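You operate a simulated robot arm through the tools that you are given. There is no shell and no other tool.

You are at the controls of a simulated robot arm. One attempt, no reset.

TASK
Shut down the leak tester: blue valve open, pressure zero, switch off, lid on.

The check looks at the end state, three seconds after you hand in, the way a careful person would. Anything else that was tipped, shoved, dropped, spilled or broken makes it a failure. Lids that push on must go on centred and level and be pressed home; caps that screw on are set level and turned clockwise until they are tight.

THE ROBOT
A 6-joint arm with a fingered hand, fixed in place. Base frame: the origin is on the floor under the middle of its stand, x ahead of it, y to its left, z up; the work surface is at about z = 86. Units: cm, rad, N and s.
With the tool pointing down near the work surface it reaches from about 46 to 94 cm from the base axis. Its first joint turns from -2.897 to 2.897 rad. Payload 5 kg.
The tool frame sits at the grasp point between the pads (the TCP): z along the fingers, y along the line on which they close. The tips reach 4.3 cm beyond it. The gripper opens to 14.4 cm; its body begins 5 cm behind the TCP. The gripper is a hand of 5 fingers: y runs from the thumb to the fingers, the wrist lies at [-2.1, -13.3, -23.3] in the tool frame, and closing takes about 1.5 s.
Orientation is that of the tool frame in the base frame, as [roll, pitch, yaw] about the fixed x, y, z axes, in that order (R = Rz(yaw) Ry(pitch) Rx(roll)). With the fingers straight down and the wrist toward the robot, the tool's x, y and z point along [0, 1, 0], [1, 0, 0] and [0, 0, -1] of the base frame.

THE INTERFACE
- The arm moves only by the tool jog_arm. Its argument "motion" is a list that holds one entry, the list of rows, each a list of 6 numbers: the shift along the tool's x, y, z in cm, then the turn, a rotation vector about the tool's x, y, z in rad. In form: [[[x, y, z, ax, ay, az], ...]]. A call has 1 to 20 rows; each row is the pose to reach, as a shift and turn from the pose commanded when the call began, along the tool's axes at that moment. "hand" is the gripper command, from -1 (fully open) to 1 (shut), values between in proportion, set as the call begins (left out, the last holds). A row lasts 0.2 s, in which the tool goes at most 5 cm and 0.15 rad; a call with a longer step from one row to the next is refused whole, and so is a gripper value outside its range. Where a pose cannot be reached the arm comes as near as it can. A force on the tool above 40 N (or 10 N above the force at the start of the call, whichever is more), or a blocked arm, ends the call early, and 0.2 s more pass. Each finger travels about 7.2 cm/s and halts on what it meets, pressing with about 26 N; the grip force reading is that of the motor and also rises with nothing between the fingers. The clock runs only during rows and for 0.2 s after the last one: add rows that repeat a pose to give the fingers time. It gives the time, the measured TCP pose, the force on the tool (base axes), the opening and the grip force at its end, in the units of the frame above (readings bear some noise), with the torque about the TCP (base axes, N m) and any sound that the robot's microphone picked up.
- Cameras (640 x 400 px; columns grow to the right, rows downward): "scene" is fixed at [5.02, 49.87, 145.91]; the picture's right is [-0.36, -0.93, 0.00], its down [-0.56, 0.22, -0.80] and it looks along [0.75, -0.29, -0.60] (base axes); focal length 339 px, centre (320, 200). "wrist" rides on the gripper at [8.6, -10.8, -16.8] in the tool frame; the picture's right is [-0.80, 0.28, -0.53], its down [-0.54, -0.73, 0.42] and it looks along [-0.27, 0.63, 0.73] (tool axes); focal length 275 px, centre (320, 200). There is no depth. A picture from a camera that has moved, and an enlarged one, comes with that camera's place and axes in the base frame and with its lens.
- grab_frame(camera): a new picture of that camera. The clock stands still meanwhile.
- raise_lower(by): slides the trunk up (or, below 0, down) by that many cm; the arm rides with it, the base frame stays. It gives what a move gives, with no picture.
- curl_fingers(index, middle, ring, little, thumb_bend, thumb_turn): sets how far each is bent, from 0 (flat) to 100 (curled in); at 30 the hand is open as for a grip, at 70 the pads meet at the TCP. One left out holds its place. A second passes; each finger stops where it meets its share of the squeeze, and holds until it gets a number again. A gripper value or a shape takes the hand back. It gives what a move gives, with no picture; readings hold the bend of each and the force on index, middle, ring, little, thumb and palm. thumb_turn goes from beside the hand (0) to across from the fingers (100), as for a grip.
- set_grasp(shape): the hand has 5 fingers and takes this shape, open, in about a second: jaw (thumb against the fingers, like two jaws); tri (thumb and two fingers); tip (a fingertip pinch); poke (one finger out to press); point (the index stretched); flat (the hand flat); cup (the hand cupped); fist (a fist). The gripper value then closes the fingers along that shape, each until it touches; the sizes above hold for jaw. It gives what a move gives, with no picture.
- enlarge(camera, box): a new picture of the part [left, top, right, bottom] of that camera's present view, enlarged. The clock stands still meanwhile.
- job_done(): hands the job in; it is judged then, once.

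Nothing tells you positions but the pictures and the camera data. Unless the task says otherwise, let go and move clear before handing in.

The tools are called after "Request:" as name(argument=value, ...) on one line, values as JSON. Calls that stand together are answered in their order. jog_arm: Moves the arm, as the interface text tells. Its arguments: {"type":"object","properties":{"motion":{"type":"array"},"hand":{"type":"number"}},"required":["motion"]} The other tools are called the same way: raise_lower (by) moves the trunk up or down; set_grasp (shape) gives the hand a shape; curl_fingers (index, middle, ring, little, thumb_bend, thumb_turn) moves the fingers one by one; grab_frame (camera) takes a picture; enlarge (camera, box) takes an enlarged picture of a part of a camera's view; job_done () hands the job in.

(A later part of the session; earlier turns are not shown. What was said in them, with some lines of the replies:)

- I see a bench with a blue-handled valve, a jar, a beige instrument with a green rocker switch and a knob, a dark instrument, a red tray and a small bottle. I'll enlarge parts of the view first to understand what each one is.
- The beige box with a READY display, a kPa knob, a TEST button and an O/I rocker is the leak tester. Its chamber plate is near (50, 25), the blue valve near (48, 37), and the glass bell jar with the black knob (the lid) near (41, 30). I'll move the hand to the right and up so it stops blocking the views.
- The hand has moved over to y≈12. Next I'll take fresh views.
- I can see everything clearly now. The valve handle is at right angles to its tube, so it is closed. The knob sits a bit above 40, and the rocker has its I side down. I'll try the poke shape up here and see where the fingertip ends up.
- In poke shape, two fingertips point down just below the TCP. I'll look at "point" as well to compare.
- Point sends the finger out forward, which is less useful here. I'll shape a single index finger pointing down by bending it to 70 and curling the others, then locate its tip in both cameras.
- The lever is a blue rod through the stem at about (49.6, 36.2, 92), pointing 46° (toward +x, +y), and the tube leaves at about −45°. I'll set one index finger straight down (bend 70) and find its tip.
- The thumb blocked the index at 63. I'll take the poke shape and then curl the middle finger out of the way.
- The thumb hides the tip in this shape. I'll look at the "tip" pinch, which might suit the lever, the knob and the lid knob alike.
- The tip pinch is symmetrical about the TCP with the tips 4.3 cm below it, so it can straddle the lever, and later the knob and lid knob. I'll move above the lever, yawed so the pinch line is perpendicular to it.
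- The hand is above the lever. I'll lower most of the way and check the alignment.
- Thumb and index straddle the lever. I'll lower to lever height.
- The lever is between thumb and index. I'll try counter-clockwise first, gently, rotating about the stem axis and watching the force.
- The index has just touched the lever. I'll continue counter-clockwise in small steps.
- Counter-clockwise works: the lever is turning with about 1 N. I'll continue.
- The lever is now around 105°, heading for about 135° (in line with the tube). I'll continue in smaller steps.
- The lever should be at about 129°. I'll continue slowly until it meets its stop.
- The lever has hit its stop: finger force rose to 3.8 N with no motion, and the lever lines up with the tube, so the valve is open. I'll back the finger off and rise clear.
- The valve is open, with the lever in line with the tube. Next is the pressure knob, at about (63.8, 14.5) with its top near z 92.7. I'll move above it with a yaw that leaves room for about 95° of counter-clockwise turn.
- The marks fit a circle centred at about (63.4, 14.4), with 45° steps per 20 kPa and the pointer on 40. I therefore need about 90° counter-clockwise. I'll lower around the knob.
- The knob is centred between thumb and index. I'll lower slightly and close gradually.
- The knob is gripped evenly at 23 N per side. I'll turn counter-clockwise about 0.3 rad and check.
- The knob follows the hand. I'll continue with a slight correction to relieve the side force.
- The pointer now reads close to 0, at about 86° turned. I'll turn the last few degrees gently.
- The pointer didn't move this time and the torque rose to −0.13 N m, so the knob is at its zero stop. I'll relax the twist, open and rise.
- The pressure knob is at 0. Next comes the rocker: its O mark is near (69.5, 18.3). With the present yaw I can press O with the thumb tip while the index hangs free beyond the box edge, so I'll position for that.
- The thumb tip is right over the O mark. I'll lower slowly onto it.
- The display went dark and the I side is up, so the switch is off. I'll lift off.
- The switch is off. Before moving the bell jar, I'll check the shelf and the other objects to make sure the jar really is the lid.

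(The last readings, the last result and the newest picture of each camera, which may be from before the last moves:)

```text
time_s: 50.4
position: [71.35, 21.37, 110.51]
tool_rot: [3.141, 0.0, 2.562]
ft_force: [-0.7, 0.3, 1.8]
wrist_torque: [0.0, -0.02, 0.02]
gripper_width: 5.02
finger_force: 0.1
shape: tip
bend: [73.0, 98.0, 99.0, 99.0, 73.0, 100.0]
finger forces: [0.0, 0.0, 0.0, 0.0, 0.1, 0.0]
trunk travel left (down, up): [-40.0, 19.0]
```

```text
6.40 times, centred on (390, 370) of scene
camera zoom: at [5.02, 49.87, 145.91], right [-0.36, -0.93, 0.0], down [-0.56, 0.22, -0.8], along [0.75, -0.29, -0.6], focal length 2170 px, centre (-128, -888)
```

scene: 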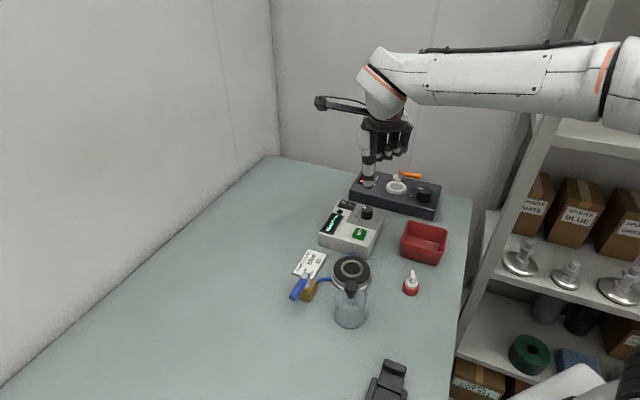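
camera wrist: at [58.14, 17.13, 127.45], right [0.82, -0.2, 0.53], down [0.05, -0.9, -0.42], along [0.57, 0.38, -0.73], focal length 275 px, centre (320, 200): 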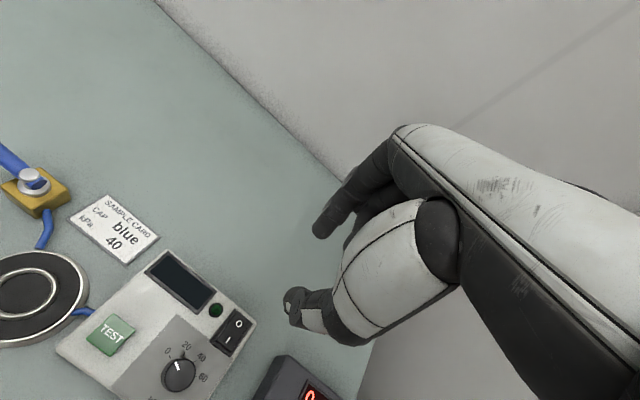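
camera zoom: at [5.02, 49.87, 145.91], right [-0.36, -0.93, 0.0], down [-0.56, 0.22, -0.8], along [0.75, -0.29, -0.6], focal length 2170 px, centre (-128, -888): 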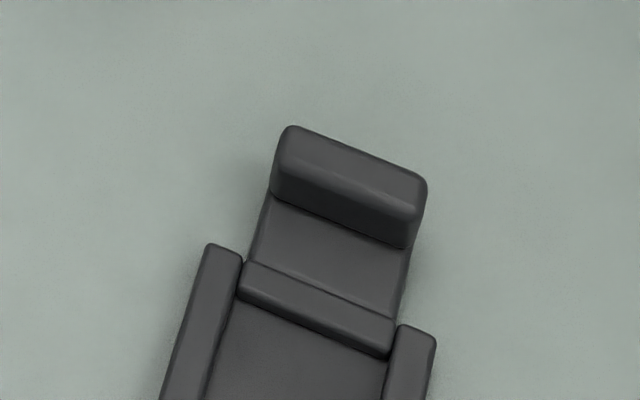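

The shelf items are just levelling feet, so the glass bell jar with the black knob is the lid for the round chamber. I'll move above the jar knob at about (41.3, 29.6).

Request:
jog_arm(motion=[[[3.7, -1.2, 0, 0, 0, 0], [7.4, -2.4, 0, 0, 0, 0], [11.1, -3.6, 0, 0, 0, 0], [14.8, -4.8, 0, 0, 0, 0], [18.5, -6.0, 0, 0, 0, 0], [22.2, -7.2, 1, 0, 0, 0], [25.9, -8.4, 2, 0, 0, 0], [29.65, -9.57, 3, 0, 0, 0], [29.65, -9.57, 4.5, 0, 0, 0], [29.65, -9.57, 4.5, 0, 0, 0], [29.65, -9.57, 4.5, 0, 0, 0]]])

Request:
grab_frame(camera="scene")

Request:
grab_frame(camera="wrist")

```text
time_s: 52.8
position: [41.53, 29.71, 106.17]
tool_rot: [3.141, 0.0, 2.559]
ft_force: [-0.1, 0.5, 0.0]
wrist_torque: [0.02, -0.03, -0.01]
gripper_width: 5.04
finger_force: 0.1
shape: tip
bend: [73.0, 98.0, 99.0, 99.0, 73.0, 100.0]
finger forces: [0.0, 0.1, 0.0, 0.0, 0.0, 0.1]
trunk travel left (down, up): [-40.0, 19.0]
```

```text
taken
```

scene: 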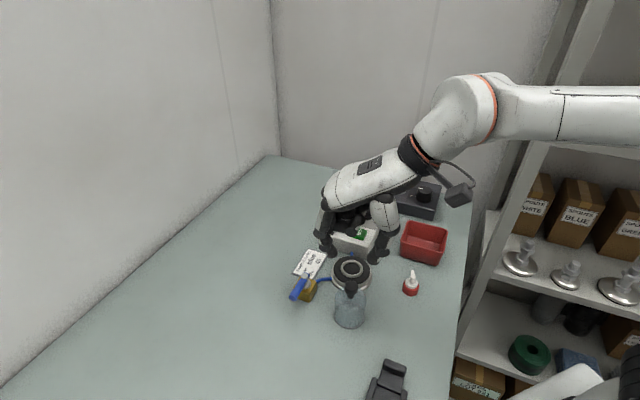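

```text
taken
camera wrist: at [28.42, 25.47, 122.99], right [0.82, -0.2, 0.53], down [0.05, -0.9, -0.42], along [0.57, 0.38, -0.73], focal length 275 px, centre (320, 200)
```

wrist: 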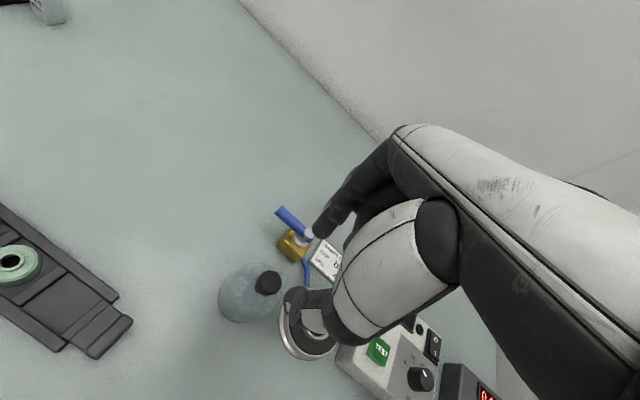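

Request:
enlarge(camera="wrist", box=[210, 230, 350, 360])

Request:
enlarge(camera="scene", box=[320, 250, 390, 335])

```text
3.08 times, centred on (280, 295) of wrist
camera zoom: at [28.42, 25.47, 122.99], right [0.82, -0.2, 0.53], down [0.05, -0.9, -0.42], along [0.57, 0.38, -0.73], focal length 847 px, centre (443, -92)
```

zoom: 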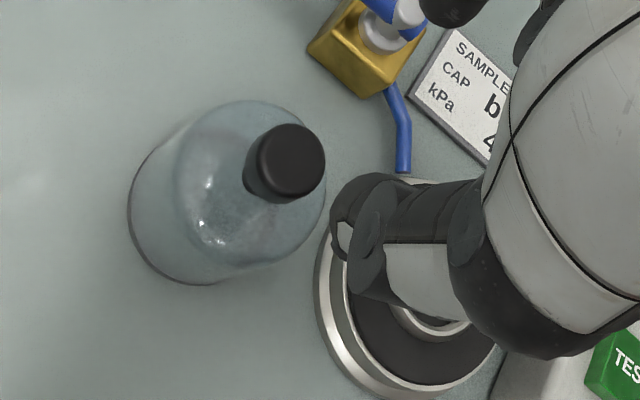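

```text
4.71 times, centred on (355, 292) of scene
camera zoom: at [5.02, 49.87, 145.91], right [-0.36, -0.93, 0.0], down [-0.56, 0.22, -0.8], along [0.75, -0.29, -0.6], focal length 1596 px, centre (155, -235)
```

zoom: 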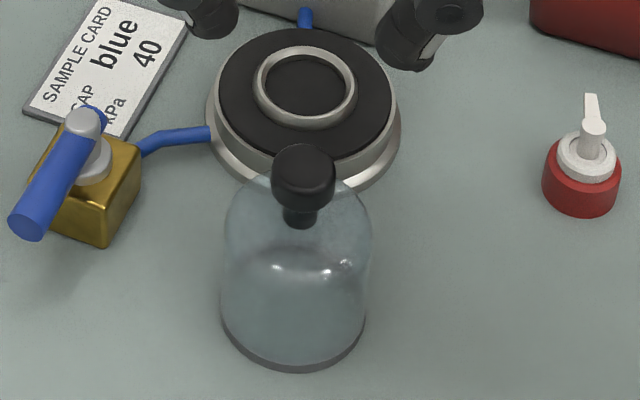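

The jar knob top centre is about (41.15, 29.68, 95.6). I'll adjust and lower around it in stages.

Request:
jog_arm(motion=[[[0.3, -0.23, 2, 0, 0, 0], [0.3, -0.23, 4, 0, 0, 0], [0.3, -0.23, 5.5, 0, 0, 0], [0.3, -0.23, 5.5, 0, 0, 0], [0.3, -0.23, 5.5, 0, 0, 0]]])

Request:
enlarge(camera="wrist", box=[210, 180, 390, 350])

Request:
enlarge(camera="scene", box=[310, 230, 400, 335])

```text
time_s: 54.0
position: [41.15, 29.75, 100.69]
tool_rot: [-3.141, 0.001, 2.562]
ft_force: [0.1, 0.1, -0.1]
wrist_torque: [-0.01, 0.01, -0.01]
gripper_width: 5.04
finger_force: 0.1
shape: tip
bend: [73.0, 98.0, 99.0, 99.0, 73.0, 100.0]
finger forces: [0.0, 0.1, 0.1, 0.1, 0.0, 0.0]
trunk travel left (down, up): [-40.0, 19.0]
```

```text
2.35 times, centred on (300, 265) of wrist
camera zoom: at [27.88, 25.41, 117.46], right [0.82, -0.2, 0.53], down [0.06, -0.9, -0.42], along [0.57, 0.38, -0.73], focal length 648 px, centre (367, 47)
```

zoom: 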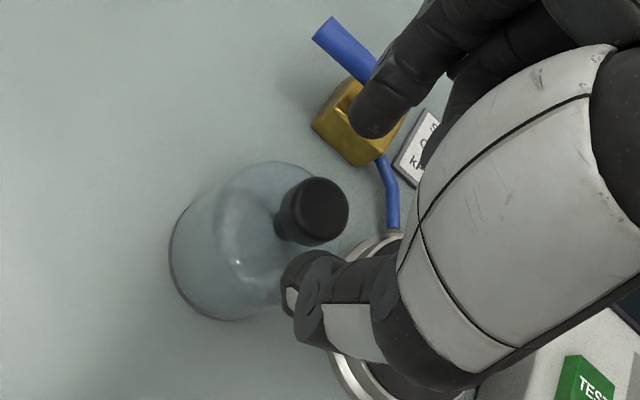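

```text
3.81 times, centred on (355, 282) of scene
camera zoom: at [5.02, 49.87, 145.91], right [-0.36, -0.93, 0.0], down [-0.56, 0.22, -0.8], along [0.75, -0.29, -0.6], focal length 1292 px, centre (187, -114)
```

zoom: 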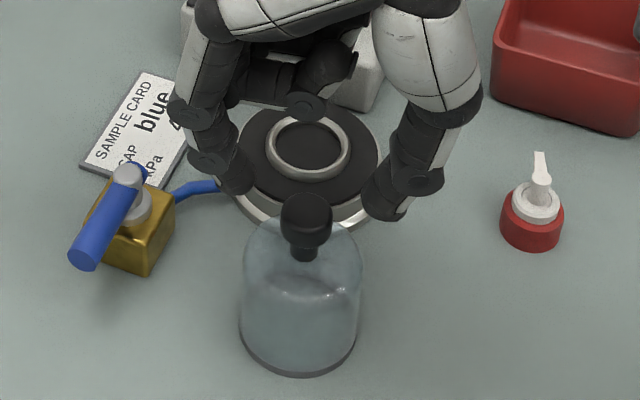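

Request:
jog_arm(motion=[[[0, -0.3, 0.5, 0, 0, 0], [0, -0.3, 1.2, 0, 0, 0], [0, -0.3, 1.8, 0, 0, 0], [0, -0.3, 2.4, 0, 0, 0], [0, -0.3, 2.4, 0, 0, 0]]])

Request:
enlarge(camera="wrist", box=[210, 180, 390, 350])

Request:
enlarge(camera="scene", box=[310, 230, 400, 335])

```text
time_s: 55.2
position: [40.89, 29.44, 98.18]
tool_rot: [3.141, 0.001, 2.562]
ft_force: [0.1, 0.1, -0.1]
wrist_torque: [0.02, 0.02, 0.02]
gripper_width: 5.04
finger_force: 0.0
shape: tip
bend: [73.0, 98.0, 99.0, 99.0, 73.0, 100.0]
finger forces: [0.0, 0.0, 0.0, 0.0, 0.0, 0.0]
trunk travel left (down, up): [-40.0, 19.0]
```

```text
2.35 times, centred on (300, 265) of wrist
camera zoom: at [27.7, 25.12, 115.03], right [0.82, -0.2, 0.53], down [0.05, -0.9, -0.42], along [0.57, 0.38, -0.73], focal length 648 px, centre (367, 47)
```

zoom: 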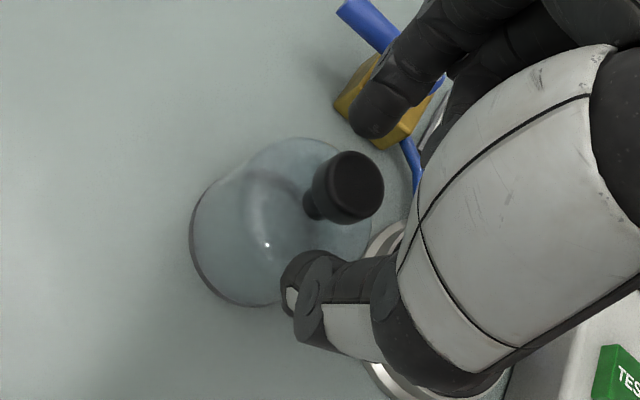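

```text
3.81 times, centred on (355, 282) of scene
camera zoom: at [5.02, 49.87, 145.91], right [-0.36, -0.93, 0.0], down [-0.56, 0.22, -0.8], along [0.75, -0.29, -0.6], focal length 1292 px, centre (187, -114)
```

zoom: 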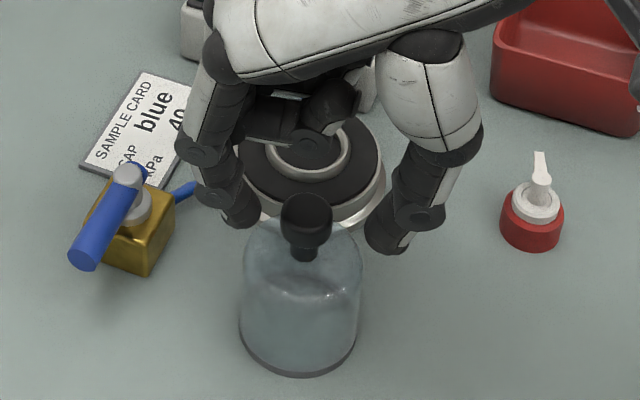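

The knob is centred between thumb and index. I'll close gradually on it.

Request:
jog_arm(motion=[[[0, 0, 0, 0, 0, 0], [0, 0, 0, 0, 0, 0], [0, 0, 0, 0, 0, 0], [0, 0, 0, 0, 0, 0]]], hand=0.62)

Request:
enlarge(camera="wrist", box=[210, 180, 390, 350])

```text
time_s: 56.2
position: [40.94, 29.31, 98.07]
tool_rot: [-3.141, 0.0, 2.561]
ft_force: [0.6, 0.3, -0.1]
wrist_torque: [0.02, -0.05, 0.02]
gripper_width: 2.78
finger_force: 0.1
shape: tip
bend: [72.0, 98.0, 99.0, 99.0, 74.0, 100.0]
finger forces: [0.2, 0.1, 0.0, 0.1, 0.0, 0.0]
trunk travel left (down, up): [-40.0, 19.0]
```

```text
2.35 times, centred on (300, 265) of wrist
camera zoom: at [27.69, 25.12, 115.04], right [0.82, -0.2, 0.53], down [0.06, -0.9, -0.42], along [0.57, 0.38, -0.73], focal length 648 px, centre (367, 47)
```

zoom: 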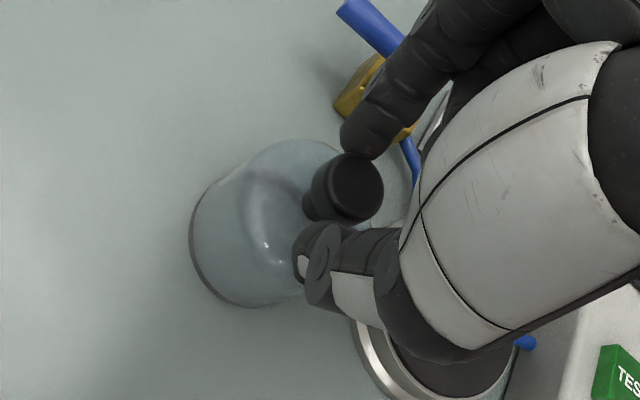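

Request:
jog_arm(motion=[[[0, 0.1, 0, 0, 0, 0], [0, 0.1, 0, 0, 0, 0], [0, 0.1, 0, 0, 0, 0]]], hand=0.67)

Request:
jog_arm(motion=[[[0, 0, 0, 0, 0, 0], [0, 0, 0, 0, 0, 0], [0, 0, 0, 0, 0, 0]]], hand=0.76)

Request:
enlarge(camera="wrist", box=[210, 180, 390, 350])

Request:
enlarge(camera="scene", box=[310, 230, 400, 335])

```text
time_s: 57.0
position: [41.02, 29.49, 98.19]
tool_rot: [3.141, 0.0, 2.56]
ft_force: [0.2, -0.2, 0.6]
wrist_torque: [-0.01, 0.01, -0.01]
gripper_width: 2.41
finger_force: 0.1
shape: tip
bend: [72.0, 98.0, 99.0, 99.0, 74.0, 100.0]
finger forces: [0.0, 0.0, 0.0, 0.0, 0.4, 0.1]
trunk travel left (down, up): [-40.0, 19.0]
```

```text
time_s: 57.8
position: [40.85, 29.41, 98.09]
tool_rot: [-3.14, 0.0, 2.56]
ft_force: [-0.1, -0.1, 0.0]
wrist_torque: [0.04, 0.0, -0.03]
gripper_width: 2.0
finger_force: 26.3
shape: tip
bend: [72.0, 100.0, 100.0, 100.0, 74.0, 100.0]
finger forces: [22.5, 0.0, 0.1, 0.1, 23.1, 0.0]
trunk travel left (down, up): [-40.0, 19.0]
```

```text
2.35 times, centred on (300, 265) of wrist
camera zoom: at [27.79, 25.23, 115.0], right [0.82, -0.2, 0.53], down [0.05, -0.9, -0.42], along [0.57, 0.38, -0.73], focal length 648 px, centre (367, 47)
```

zoom: 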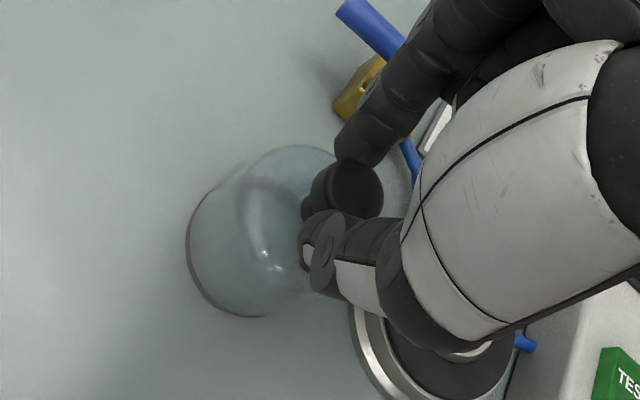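

```text
3.81 times, centred on (355, 282) of scene
camera zoom: at [5.02, 49.87, 145.91], right [-0.36, -0.93, 0.0], down [-0.56, 0.22, -0.8], along [0.75, -0.29, -0.6], focal length 1292 px, centre (187, -114)
```

zoom: 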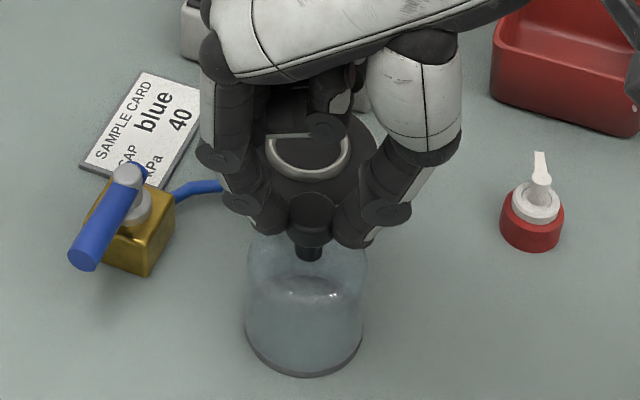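

The knob is gripped at 23 N per side. I'll lift slowly.

Request:
jog_arm(motion=[[[0, 0, -0.3, 0, 0, 0], [0, 0, -0.7, 0, 0, 0], [0, 0, -1.2, 0, 0, 0], [0, 0, -2, 0, 0, 0], [0, 0, -3, 0, 0, 0], [0, 0, -3, 0, 0, 0]]])

Request:
enlarge(camera="wrist", box=[170, 180, 390, 370])

Request:
enlarge(camera="scene", box=[310, 230, 400, 335])

```text
time_s: 59.2
position: [40.82, 29.43, 101.22]
tool_rot: [3.141, 0.001, 2.56]
ft_force: [0.2, 0.6, -0.7]
wrist_torque: [0.02, -0.03, 0.04]
gripper_width: 1.98
finger_force: 25.8
shape: tip
bend: [72.0, 100.0, 100.0, 100.0, 74.0, 100.0]
finger forces: [22.6, 0.0, 0.0, 0.0, 23.0, 0.0]
trunk travel left (down, up): [-40.0, 19.0]
```

```text
2.11 times, centred on (280, 275) of wrist
camera zoom: at [27.71, 25.16, 118.02], right [0.82, -0.2, 0.53], down [0.06, -0.9, -0.42], along [0.57, 0.38, -0.73], focal length 580 px, centre (404, 42)
```

zoom: 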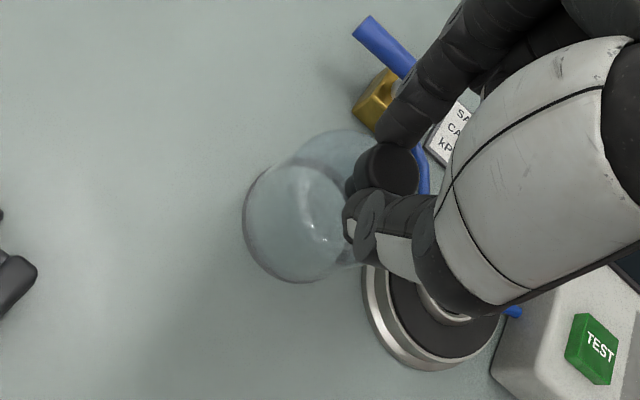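

```text
3.81 times, centred on (355, 282) of scene
camera zoom: at [5.02, 49.87, 145.91], right [-0.36, -0.93, 0.0], down [-0.56, 0.22, -0.8], along [0.75, -0.29, -0.6], focal length 1292 px, centre (187, -114)
```

zoom: 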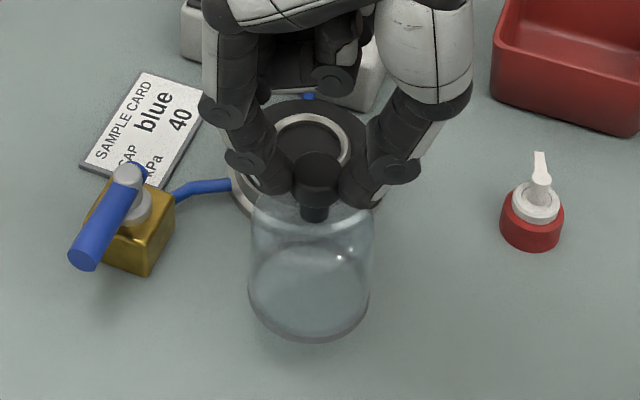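

The jar is lifted and hanging level. I'll raise it more and carry it over the chamber, whose centre I estimate at about (50.1, 25.0).

Request:
jog_arm(motion=[[[0, 0, -1.5, 0, 0, 0], [0, 0, -3, 0, 0, 0], [0, 0, -4.5, 0, 0, 0], [-1.5, 0.2, -4.5, 0, 0, 0], [-3, 0.4, -4.5, 0, 0, 0], [-4.5, 0.6, -4.5, 0, 0, 0], [-6, 0.8, -4.5, 0, 0, 0], [-7.5, 1.0, -4.5, 0, 0, 0], [-9, 1.2, -4.5, 0, 0, 0], [-10.16, 1.37, -4.5, 0, 0, 0], [-10.16, 1.37, -4.5, 0, 0, 0], [-10.16, 1.37, -4.5, 0, 0, 0]]])

Request:
enlarge(camera="scene", box=[310, 200, 400, 305])

Request:
enlarge(camera="wrist", box=[170, 180, 390, 370])

```text
time_s: 61.8
position: [50.24, 25.03, 105.75]
tool_rot: [3.141, 0.0, 2.56]
ft_force: [0.6, 0.4, -0.5]
wrist_torque: [0.01, 0.01, -0.01]
gripper_width: 1.99
finger_force: 26.0
shape: tip
bend: [72.0, 100.0, 100.0, 100.0, 74.0, 100.0]
finger forces: [22.5, 0.0, 0.0, 0.0, 22.9, 0.0]
trunk travel left (down, up): [-40.0, 19.0]
```

```text
3.81 times, centred on (355, 252) of scene
camera zoom: at [5.02, 49.87, 145.91], right [-0.36, -0.93, 0.0], down [-0.56, 0.22, -0.8], along [0.75, -0.29, -0.6], focal length 1292 px, centre (187, 0)
```

zoom: 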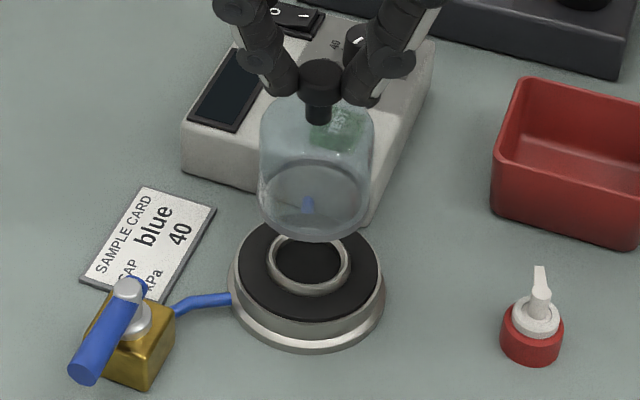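

```text
2.11 times, centred on (280, 275) of wrist
camera zoom: at [36.96, 20.73, 122.55], right [0.82, -0.2, 0.53], down [0.05, -0.9, -0.42], along [0.57, 0.38, -0.73], focal length 580 px, centre (404, 42)
```

zoom: 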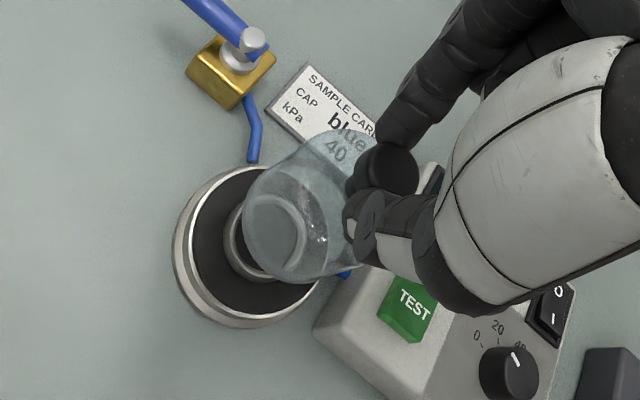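

Request:
enlarge(camera="wrist", box=[220, 215, 320, 345])

Request:
enlarge(camera="scene", box=[322, 220, 382, 300])

```text
3.08 times, centred on (270, 280) of wrist
camera zoom: at [36.96, 20.73, 122.55], right [0.82, -0.2, 0.53], down [0.05, -0.9, -0.42], along [0.57, 0.38, -0.73], focal length 847 px, centre (474, -46)
```

zoom: 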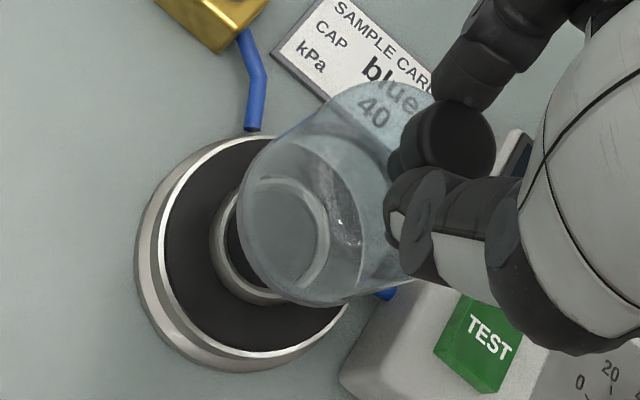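

```text
5.00 times, centred on (352, 260) of scene
camera zoom: at [5.02, 49.87, 145.91], right [-0.36, -0.93, 0.0], down [-0.56, 0.22, -0.8], along [0.75, -0.29, -0.6], focal length 1696 px, centre (160, -100)
```

zoom: 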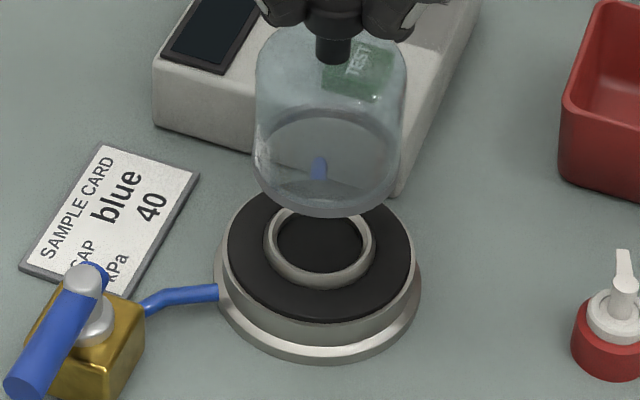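

The jar is above the chamber. I'll lower until the rim is just above the ring, with a small correction, and check concentricity at close range.

Request:
jog_arm(motion=[[[0.24, -0.1, 1, 0, 0, 0], [0.24, -0.1, 2, 0, 0, 0], [0.24, -0.1, 2.8, 0, 0, 0], [0.24, -0.1, 2.8, 0, 0, 0], [0.24, -0.1, 2.8, 0, 0, 0]]])

Request:
enlarge(camera="wrist", box=[220, 215, 320, 345])

Request:
enlarge(camera="scene", box=[322, 220, 382, 300])

```text
time_s: 63.0
position: [49.83, 25.07, 102.78]
tool_rot: [-3.141, 0.0, 2.56]
ft_force: [0.7, -0.4, -0.4]
wrist_torque: [0.03, -0.02, -0.01]
gripper_width: 2.01
finger_force: 26.0
shape: tip
bend: [72.0, 100.0, 100.0, 100.0, 74.0, 100.0]
finger forces: [22.5, 0.0, 0.1, 0.0, 23.0, 0.0]
trunk travel left (down, up): [-40.0, 19.0]
```

```text
3.08 times, centred on (270, 280) of wrist
camera zoom: at [36.73, 20.76, 119.67], right [0.82, -0.2, 0.53], down [0.06, -0.9, -0.42], along [0.57, 0.38, -0.73], focal length 847 px, centre (474, -46)
```

zoom: 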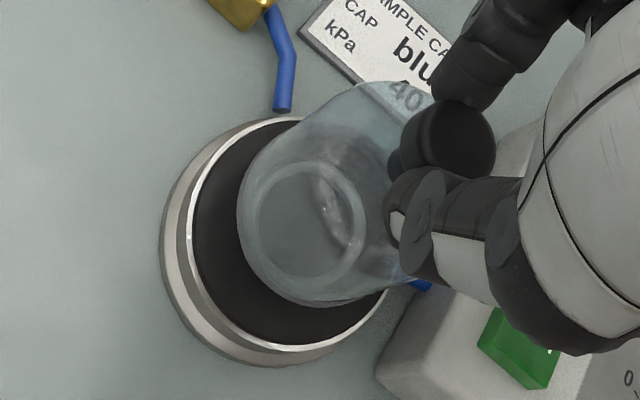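

```text
5.00 times, centred on (352, 260) of scene
camera zoom: at [5.02, 49.87, 145.91], right [-0.36, -0.93, 0.0], down [-0.56, 0.22, -0.8], along [0.75, -0.29, -0.6], focal length 1696 px, centre (160, -100)
```

zoom: 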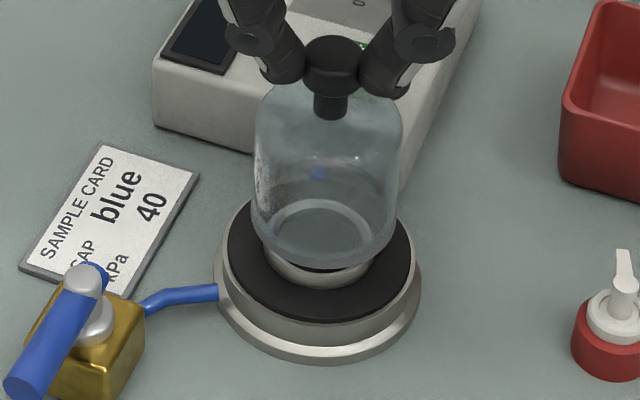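

Request:
enlarge(camera="scene", box=[330, 245, 380, 295])

Request:
enlarge(camera="wrist", box=[230, 240, 320, 340])

```text
8.00 times, centred on (355, 270) of scene
camera zoom: at [5.02, 49.87, 145.91], right [-0.36, -0.93, 0.0], down [-0.56, 0.22, -0.8], along [0.75, -0.29, -0.6], focal length 2713 px, centre (40, -360)
```

zoom: 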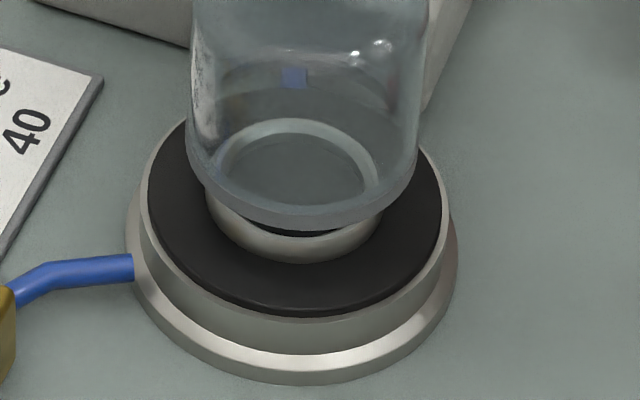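

```text
4.00 times, centred on (275, 290) of wrist
camera zoom: at [36.73, 20.76, 119.67], right [0.82, -0.2, 0.53], down [0.06, -0.9, -0.42], along [0.57, 0.38, -0.73], focal length 1101 px, centre (500, -160)
```

zoom: 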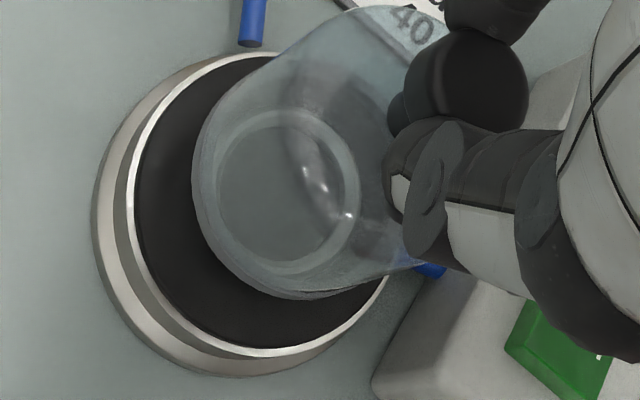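

Jar rim and chamber are concentric to within about 0.1–0.15 cm in both views. I'll lower slowly toward the mat.

Request:
jog_arm(motion=[[[0, 0, 0.3, 0, 0, 0], [0, 0, 0.6, 0, 0, 0], [0, 0, 0.9, 0, 0, 0], [0, 0, 1.2, 0, 0, 0], [0, 0, 1.5, 0, 0, 0], [0, 0, 1.5, 0, 0, 0]]])

Request:
enlarge(camera="scene", box=[330, 230, 380, 295])

Request:
enlarge(camera="wrist", box=[230, 240, 320, 340])

```text
time_s: 64.4
position: [49.85, 25.17, 101.32]
tool_rot: [-3.141, 0.001, 2.56]
ft_force: [0.1, 0.1, -1.3]
wrist_torque: [0.01, 0.03, 0.0]
gripper_width: 1.99
finger_force: 26.1
shape: tip
bend: [72.0, 100.0, 100.0, 100.0, 74.0, 100.0]
finger forces: [22.5, 0.0, 0.1, 0.0, 23.0, 0.0]
trunk travel left (down, up): [-40.0, 19.0]
```

```text
6.15 times, centred on (355, 262) of scene
camera zoom: at [5.02, 49.87, 145.91], right [-0.36, -0.93, 0.0], down [-0.56, 0.22, -0.8], along [0.75, -0.29, -0.6], focal length 2087 px, centre (105, -185)
```

zoom: 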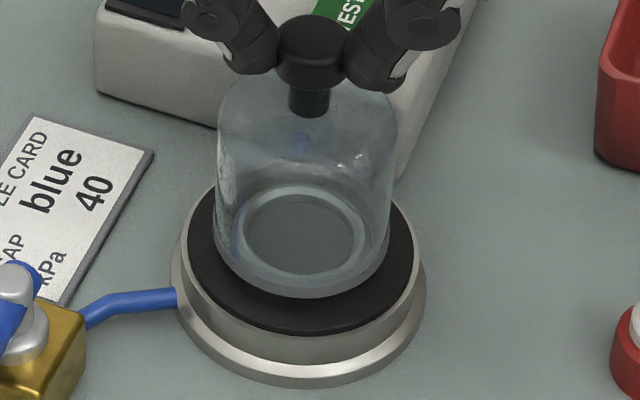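

```text
4.00 times, centred on (275, 290) of wrist
camera zoom: at [36.75, 20.85, 118.22], right [0.82, -0.2, 0.53], down [0.06, -0.9, -0.42], along [0.57, 0.38, -0.73], focal length 1101 px, centre (500, -160)
```

zoom: 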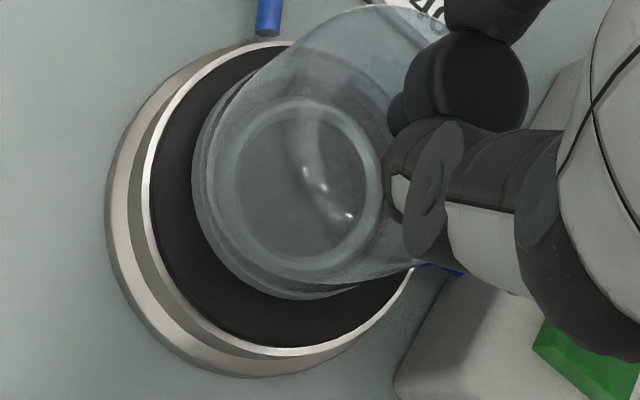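

The rim is now around the ring and stays concentric. I'll lower the last bit in small steps until contact.

Request:
jog_arm(motion=[[[0, 0, 0.15, 0, 0, 0], [0, 0, 0.3, 0, 0, 0], [0, 0, 0.45, 0, 0, 0], [0, 0, 0.6, 0, 0, 0], [0, 0, 0.6, 0, 0, 0]]])

Request:
enlarge(camera="scene", box=[330, 230, 380, 295])

Request:
enlarge(camera="wrist", box=[230, 240, 320, 340])

```text
time_s: 65.6
position: [49.91, 25.03, 100.75]
tool_rot: [3.141, -0.001, 2.562]
ft_force: [-0.6, -0.4, -0.4]
wrist_torque: [0.02, 0.02, 0.0]
gripper_width: 1.99
finger_force: 26.4
shape: tip
bend: [72.0, 100.0, 100.0, 100.0, 74.0, 100.0]
finger forces: [22.5, 0.1, 0.0, 0.0, 23.0, 0.0]
trunk travel left (down, up): [-40.0, 19.0]
```

```text
6.15 times, centred on (355, 262) of scene
camera zoom: at [5.02, 49.87, 145.91], right [-0.36, -0.93, 0.0], down [-0.56, 0.22, -0.8], along [0.75, -0.29, -0.6], focal length 2087 px, centre (105, -185)
```

zoom: 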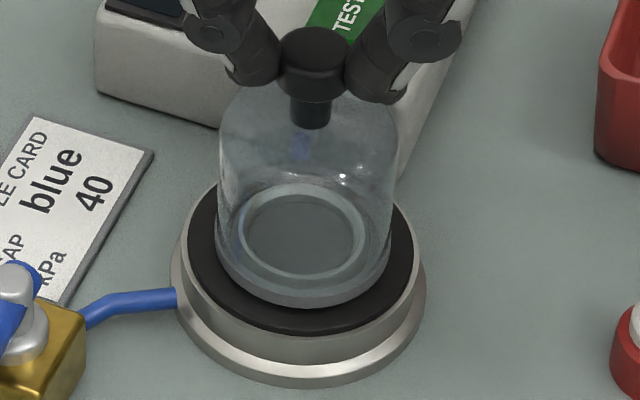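

```text
4.00 times, centred on (275, 290) of wrist
camera zoom: at [36.72, 20.78, 117.69], right [0.82, -0.2, 0.53], down [0.05, -0.9, -0.42], along [0.57, 0.38, -0.73], focal length 1101 px, centre (500, -160)
```

zoom: 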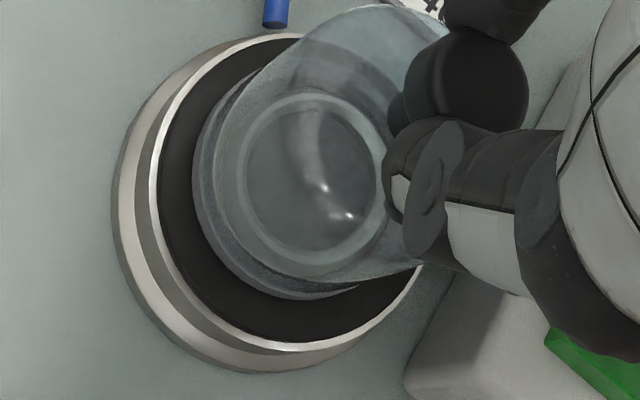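

Request:
jog_arm(motion=[[[0, 0, 0.1, 0, 0, 0], [0, 0, 0.2, 0, 0, 0], [0, 0, 0.3, 0, 0, 0], [0, 0, 0.3, 0, 0, 0]]])

```text
time_s: 66.6
position: [50.05, 25.16, 100.62]
tool_rot: [-3.141, -0.001, 2.562]
ft_force: [0.7, -0.2, 0.6]
wrist_torque: [0.02, -0.02, -0.02]
gripper_width: 2.02
finger_force: 26.4
shape: tip
bend: [72.0, 100.0, 100.0, 100.0, 74.0, 100.0]
finger forces: [22.3, 0.0, 0.0, 0.0, 23.2, 0.1]
trunk travel left (down, up): [-40.0, 19.0]
```

Request:
jog_arm(motion=[[[0, 0, 0.1, 0, 0, 0], [0, 0, 0.2, 0, 0, 0], [0, 0, 0.2, 0, 0, 0]]])

Request:
enlarge(camera="scene", box=[330, 230, 380, 295])

Request:
enlarge(camera="wrist", box=[230, 240, 320, 340])

```text
time_s: 67.4
position: [50.0, 24.96, 100.51]
tool_rot: [3.139, 0.002, 2.561]
ft_force: [-1.0, -2.4, 8.8]
wrist_torque: [-0.07, 0.04, -0.02]
gripper_width: 2.03
finger_force: 26.3
shape: tip
bend: [72.0, 100.0, 100.0, 100.0, 74.0, 100.0]
finger forces: [22.8, 0.0, 0.0, 0.1, 26.4, 0.0]
trunk travel left (down, up): [-40.0, 19.0]
```

```text
6.15 times, centred on (355, 262) of scene
camera zoom: at [5.02, 49.87, 145.91], right [-0.36, -0.93, 0.0], down [-0.56, 0.22, -0.8], along [0.75, -0.29, -0.6], focal length 2087 px, centre (105, -185)
```

zoom: 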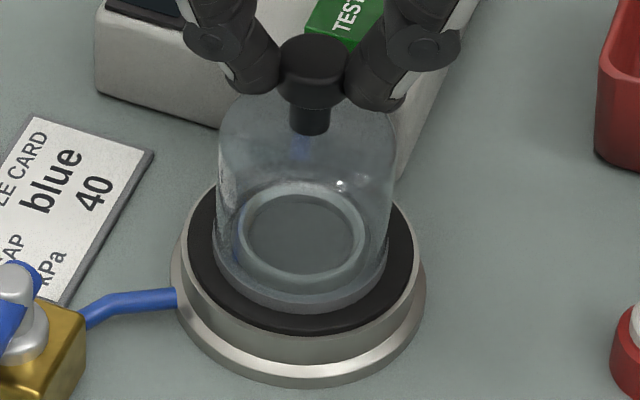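

```text
4.00 times, centred on (275, 290) of wrist
camera zoom: at [36.69, 20.77, 117.26], right [0.82, -0.2, 0.54], down [0.06, -0.9, -0.42], along [0.57, 0.38, -0.73], focal length 1101 px, centre (500, -160)
```

zoom: 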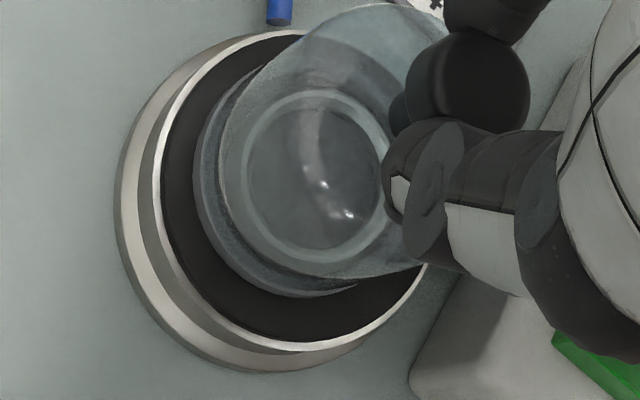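

The jar is down on the mat, with 8.8 N contact and even gaps all round. I'll press a bit more so it is fully home.

Request:
jog_arm(motion=[[[0, 0, 0.1, 0, 0, 0], [0, 0, 0.2, 0, 0, 0], [0, 0, 0.2, 0, 0, 0]]])

Request:
enlarge(camera="scene", box=[330, 230, 380, 295])

```text
time_s: 68.2
position: [49.83, 25.05, 100.41]
tool_rot: [3.139, 0.002, 2.56]
ft_force: [-0.9, -2.9, 23.3]
wrist_torque: [-0.16, 0.01, 0.0]
gripper_width: 2.13
finger_force: 26.2
shape: tip
bend: [72.0, 100.0, 100.0, 100.0, 74.0, 100.0]
finger forces: [25.3, 0.0, 0.1, 0.1, 29.6, 0.0]
trunk travel left (down, up): [-40.0, 19.0]
```

```text
6.15 times, centred on (355, 262) of scene
camera zoom: at [5.02, 49.87, 145.91], right [-0.36, -0.93, 0.0], down [-0.56, 0.22, -0.8], along [0.75, -0.29, -0.6], focal length 2087 px, centre (105, -185)
```

zoom: 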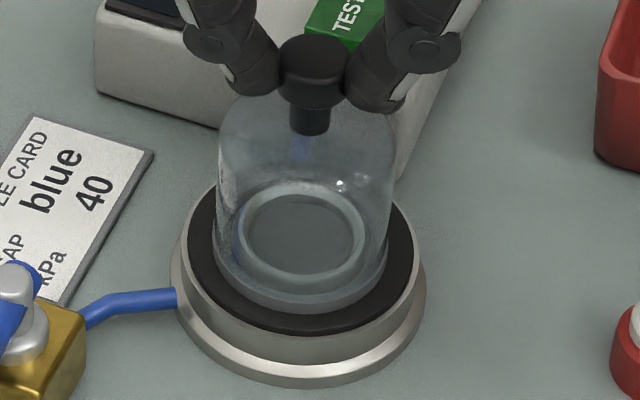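

Pressed with 23 N and it did not move further, so it is seated. I'll relieve the load and then open the fingers gently.

Request:
jog_arm(motion=[[[0, 0, -0.15, 0, 0, 0], [0, 0, -0.33, 0, 0, 0], [0, 0, -0.33, 0, 0, 0]]])

Request:
jog_arm(motion=[[[0, 0, 0, 0, 0, 0], [0, 0, 0, 0, 0, 0], [0, 0, 0, 0, 0, 0], [0, 0, 0, 0, 0, 0]]], hand=0.4)

Request:
enlarge(camera="scene", box=[330, 230, 380, 295])

Request:
enlarge(camera="wrist", box=[230, 240, 320, 340])

```text
time_s: 69.0
position: [49.9, 25.06, 100.43]
tool_rot: [-3.14, -0.002, 2.56]
ft_force: [-1.2, -0.1, 9.5]
wrist_torque: [-0.03, -0.01, -0.02]
gripper_width: 2.07
finger_force: 25.8
shape: tip
bend: [72.0, 100.0, 100.0, 100.0, 74.0, 100.0]
finger forces: [25.1, 0.0, 0.0, 0.0, 26.7, 0.1]
trunk travel left (down, up): [-40.0, 19.0]
```

```text
time_s: 70.0
position: [49.95, 25.14, 100.5]
tool_rot: [-3.141, 0.0, 2.56]
ft_force: [0.0, -0.3, 0.1]
wrist_torque: [-0.03, -0.04, -0.02]
gripper_width: 4.31
finger_force: 0.0
shape: tip
bend: [73.0, 98.0, 99.0, 99.0, 74.0, 100.0]
finger forces: [0.0, 0.0, 0.0, 0.1, 0.0, 0.1]
trunk travel left (down, up): [-40.0, 19.0]
```

```text
6.15 times, centred on (355, 262) of scene
camera zoom: at [5.02, 49.87, 145.91], right [-0.36, -0.93, 0.0], down [-0.56, 0.22, -0.8], along [0.75, -0.29, -0.6], focal length 2087 px, centre (105, -185)
```

zoom: 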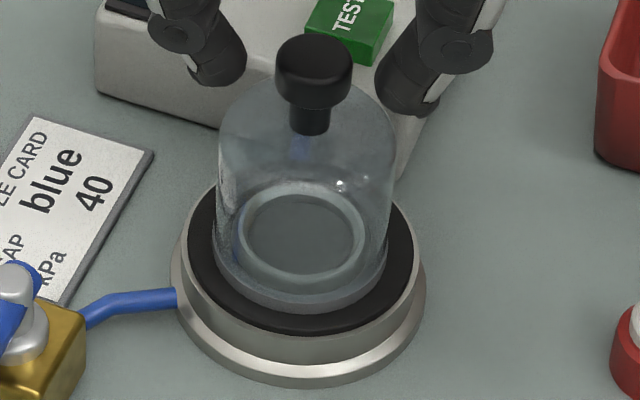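

```text
4.00 times, centred on (275, 290) of wrist
camera zoom: at [36.78, 20.79, 117.31], right [0.82, -0.2, 0.53], down [0.05, -0.9, -0.42], along [0.57, 0.38, -0.73], focal length 1101 px, centre (500, -160)
```

zoom: 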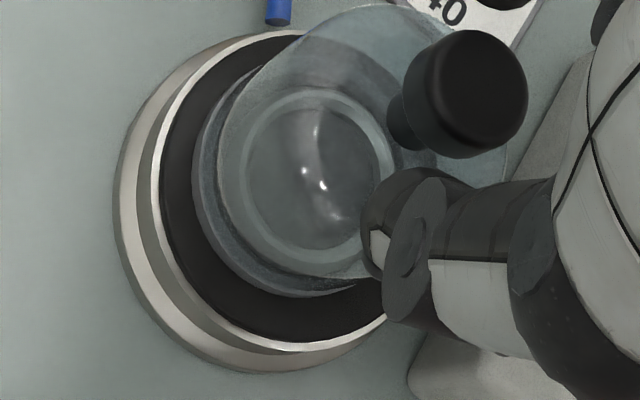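

The lid stands level on its own. I'll rise straight up and move clear, then inspect everything.

Request:
jog_arm(motion=[[[0, 0, -1, 0, 0, 0], [0, 0, -3, 0, 0, 0], [0, 0, -6, 0, 0, 0], [0, 0, -10, 0, 0, 0], [0, 0, -14, 0, 0, 0], [0, 0, -18, 0, 0, 0], [3, -3, -20, 0, 0, 0], [5, -6, -20, 0, 0, 0], [6, -9, -20, 0, 0, 0], [6, -12, -20, 0, 0, 0], [6, -12, -20, 0, 0, 0]]])

Request:
grab_frame(camera="scene")

Request:
grab_frame(camera="wrist")

Request:
enlarge(camera="scene", box=[325, 225, 385, 295])

```text
time_s: 72.4
position: [38.42, 18.33, 120.58]
tool_rot: [-3.141, -0.002, 2.56]
ft_force: [-0.7, -0.8, 0.3]
wrist_torque: [0.04, -0.06, 0.01]
gripper_width: 4.32
finger_force: 0.0
shape: tip
bend: [73.0, 98.0, 99.0, 99.0, 74.0, 100.0]
finger forces: [0.1, 0.1, 0.1, 0.0, 0.0, 0.0]
trunk travel left (down, up): [-40.0, 19.0]
```

```text
taken
```

scene: 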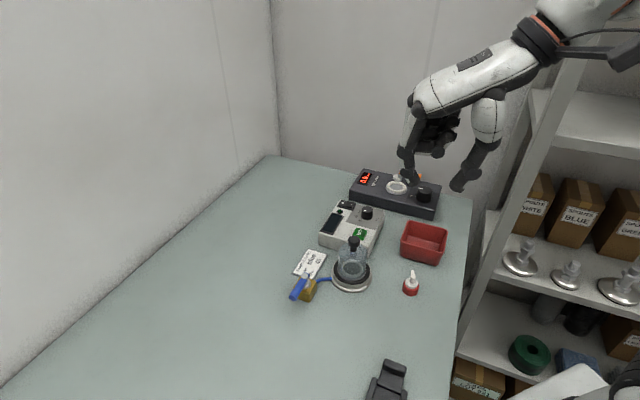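

```text
taken
camera wrist: at [25.27, 14.07, 137.4], right [0.82, -0.2, 0.53], down [0.06, -0.9, -0.42], along [0.57, 0.38, -0.73], focal length 275 px, centre (320, 200)
```

wrist: 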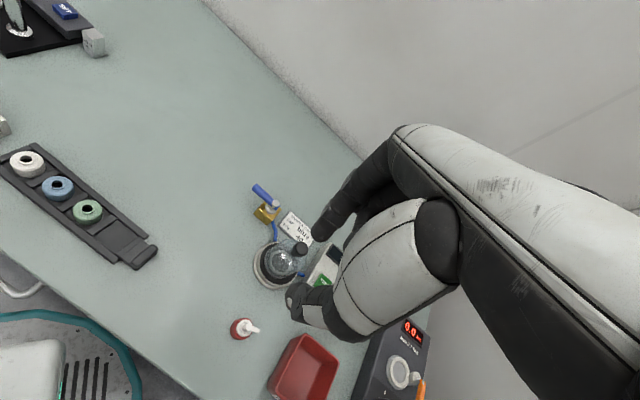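

```text
5.71 times, centred on (355, 260) of scene
camera zoom: at [5.02, 49.87, 145.91], right [-0.36, -0.93, 0.0], down [-0.56, 0.22, -0.8], along [0.75, -0.29, -0.6], focal length 1938 px, centre (120, -143)
```

zoom: 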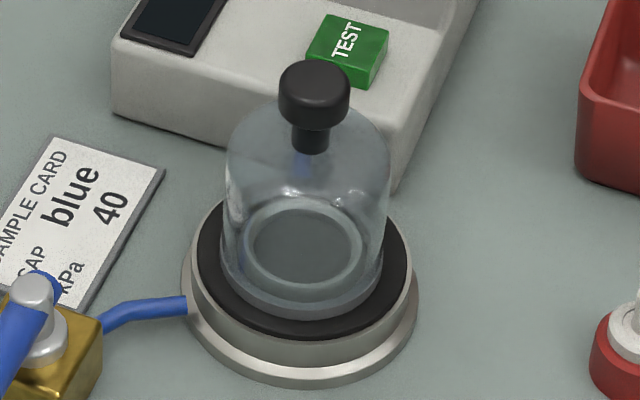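

Request:
enlarge(camera="wrist", box=[240, 215, 330, 300])

Request:
enlarge(camera="scene", box=[275, 195, 405, 310])

```text
4.71 times, centred on (285, 258) of wrist
camera zoom: at [25.27, 14.07, 137.4], right [0.82, -0.2, 0.53], down [0.06, -0.9, -0.42], along [0.57, 0.38, -0.73], focal length 1295 px, centre (485, -71)
```

zoom: 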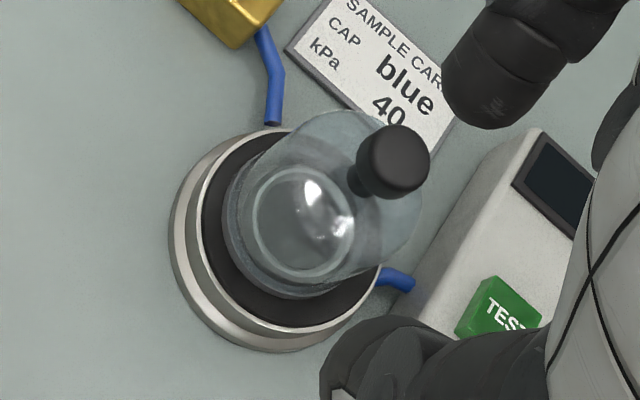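

```text
3.48 times, centred on (340, 252) of scene
camera zoom: at [5.02, 49.87, 145.91], right [-0.36, -0.93, 0.0], down [-0.56, 0.22, -0.8], along [0.75, -0.29, -0.6], focal length 1180 px, centre (250, 17)
```

zoom: 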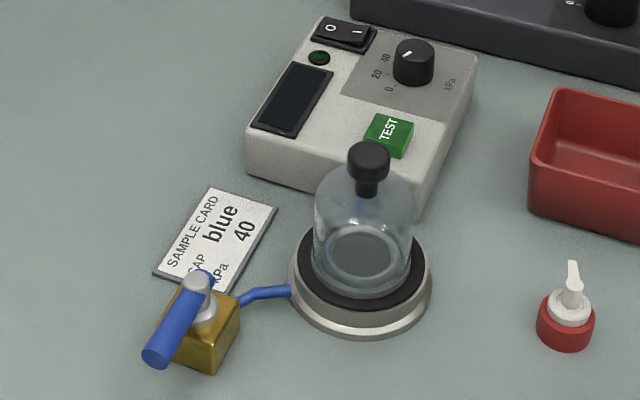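

Request:
enlarge(camera="wrist", box=[250, 238, 300, 292])

Request:
enlarge(camera="scene", box=[332, 255, 374, 293])

```text
7.41 times, centred on (275, 265) of wrist
camera zoom: at [25.27, 14.07, 137.4], right [0.82, -0.2, 0.53], down [0.06, -0.9, -0.42], along [0.57, 0.38, -0.73], focal length 2039 px, centre (653, -282)
```

zoom: 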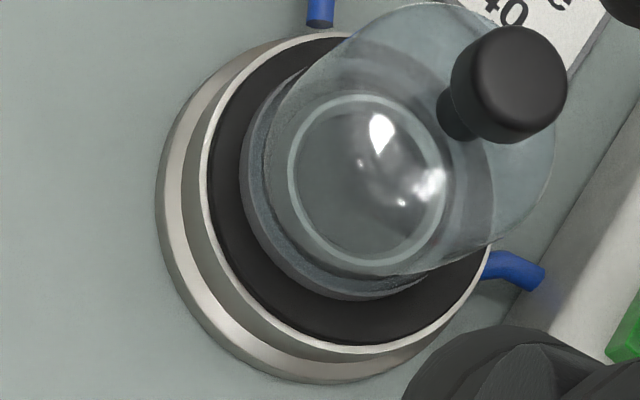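

```text
10.53 times, centred on (353, 274) of scene
camera zoom: at [5.02, 49.87, 145.91], right [-0.36, -0.93, 0.0], down [-0.56, 0.22, -0.8], along [0.75, -0.29, -0.6], focal length 3570 px, centre (-27, -579)
```

zoom: 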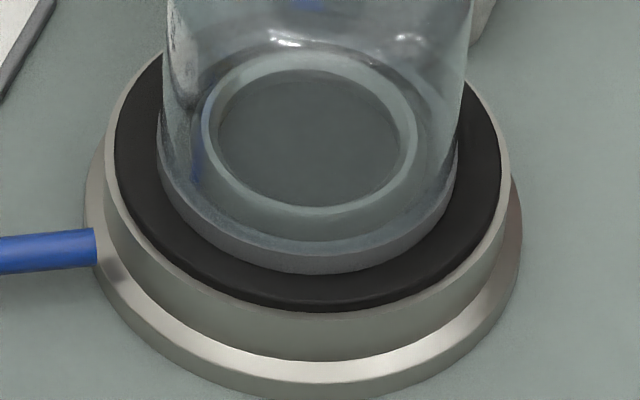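

The lid is concentric to within about 1–2 mm and sits level on the mat. I'll do one last check of the knob, switch and valve.

Request:
enlarge(camera="scene", box=[330, 193, 395, 245])

Request:
enlarge(camera="scene", box=[280, 245, 345, 310])

```text
7.69 times, centred on (362, 219) of scene
camera zoom: at [5.02, 49.87, 145.91], right [-0.36, -0.93, 0.0], down [-0.56, 0.22, -0.8], along [0.75, -0.29, -0.6], focal length 2609 px, centre (-7, 54)
```

zoom: 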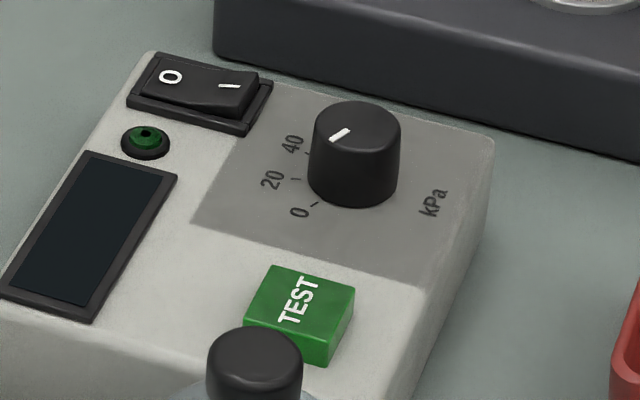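

```text
6.15 times, centred on (312, 278) of scene
camera zoom: at [5.02, 49.87, 145.91], right [-0.36, -0.93, 0.0], down [-0.56, 0.22, -0.8], along [0.75, -0.29, -0.6], focal length 2087 px, centre (366, -277)
```

zoom: 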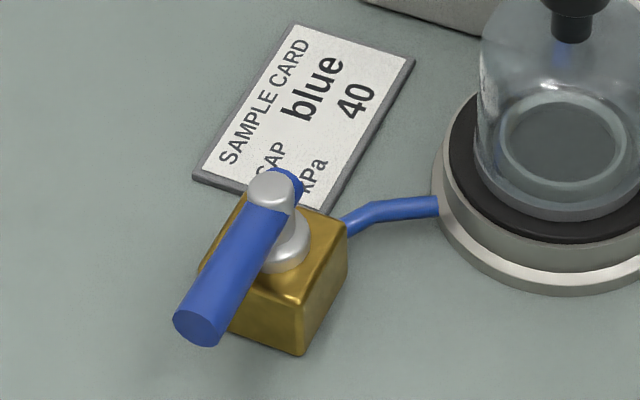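

The valve lever is in line with its tube, the knob pointer matches the 0 tick, and the switch is on O with the display dark. The lid is centred and seated, nothing else has moved, and the hand is clear, so I'm handing the job in.

Request:
job_done()

```text
The job is handed in.
```

The leak tester is shut down and I have handed the job in; the check has not come back with a result yet.

- **Blue valve:** open. I turned the lever a quarter turn to its stop, and it now lies in line with the tube.
- **Pressure:** zero. The knob was at 40 kPa. I turned it back to its stop, and the pointer lines up with the 0 mark.
- **Switch:** off. The O side is pressed down and the display went dark.
- **Lid:** on. I took the glass bell jar to be the lid. It sits level on the chamber mat, within about 2 mm of centre, and did not move further when pressed with 23 N.

In the last pictures the tester, sample card, red tray and bottle were where they started. The hand is clear of everything.
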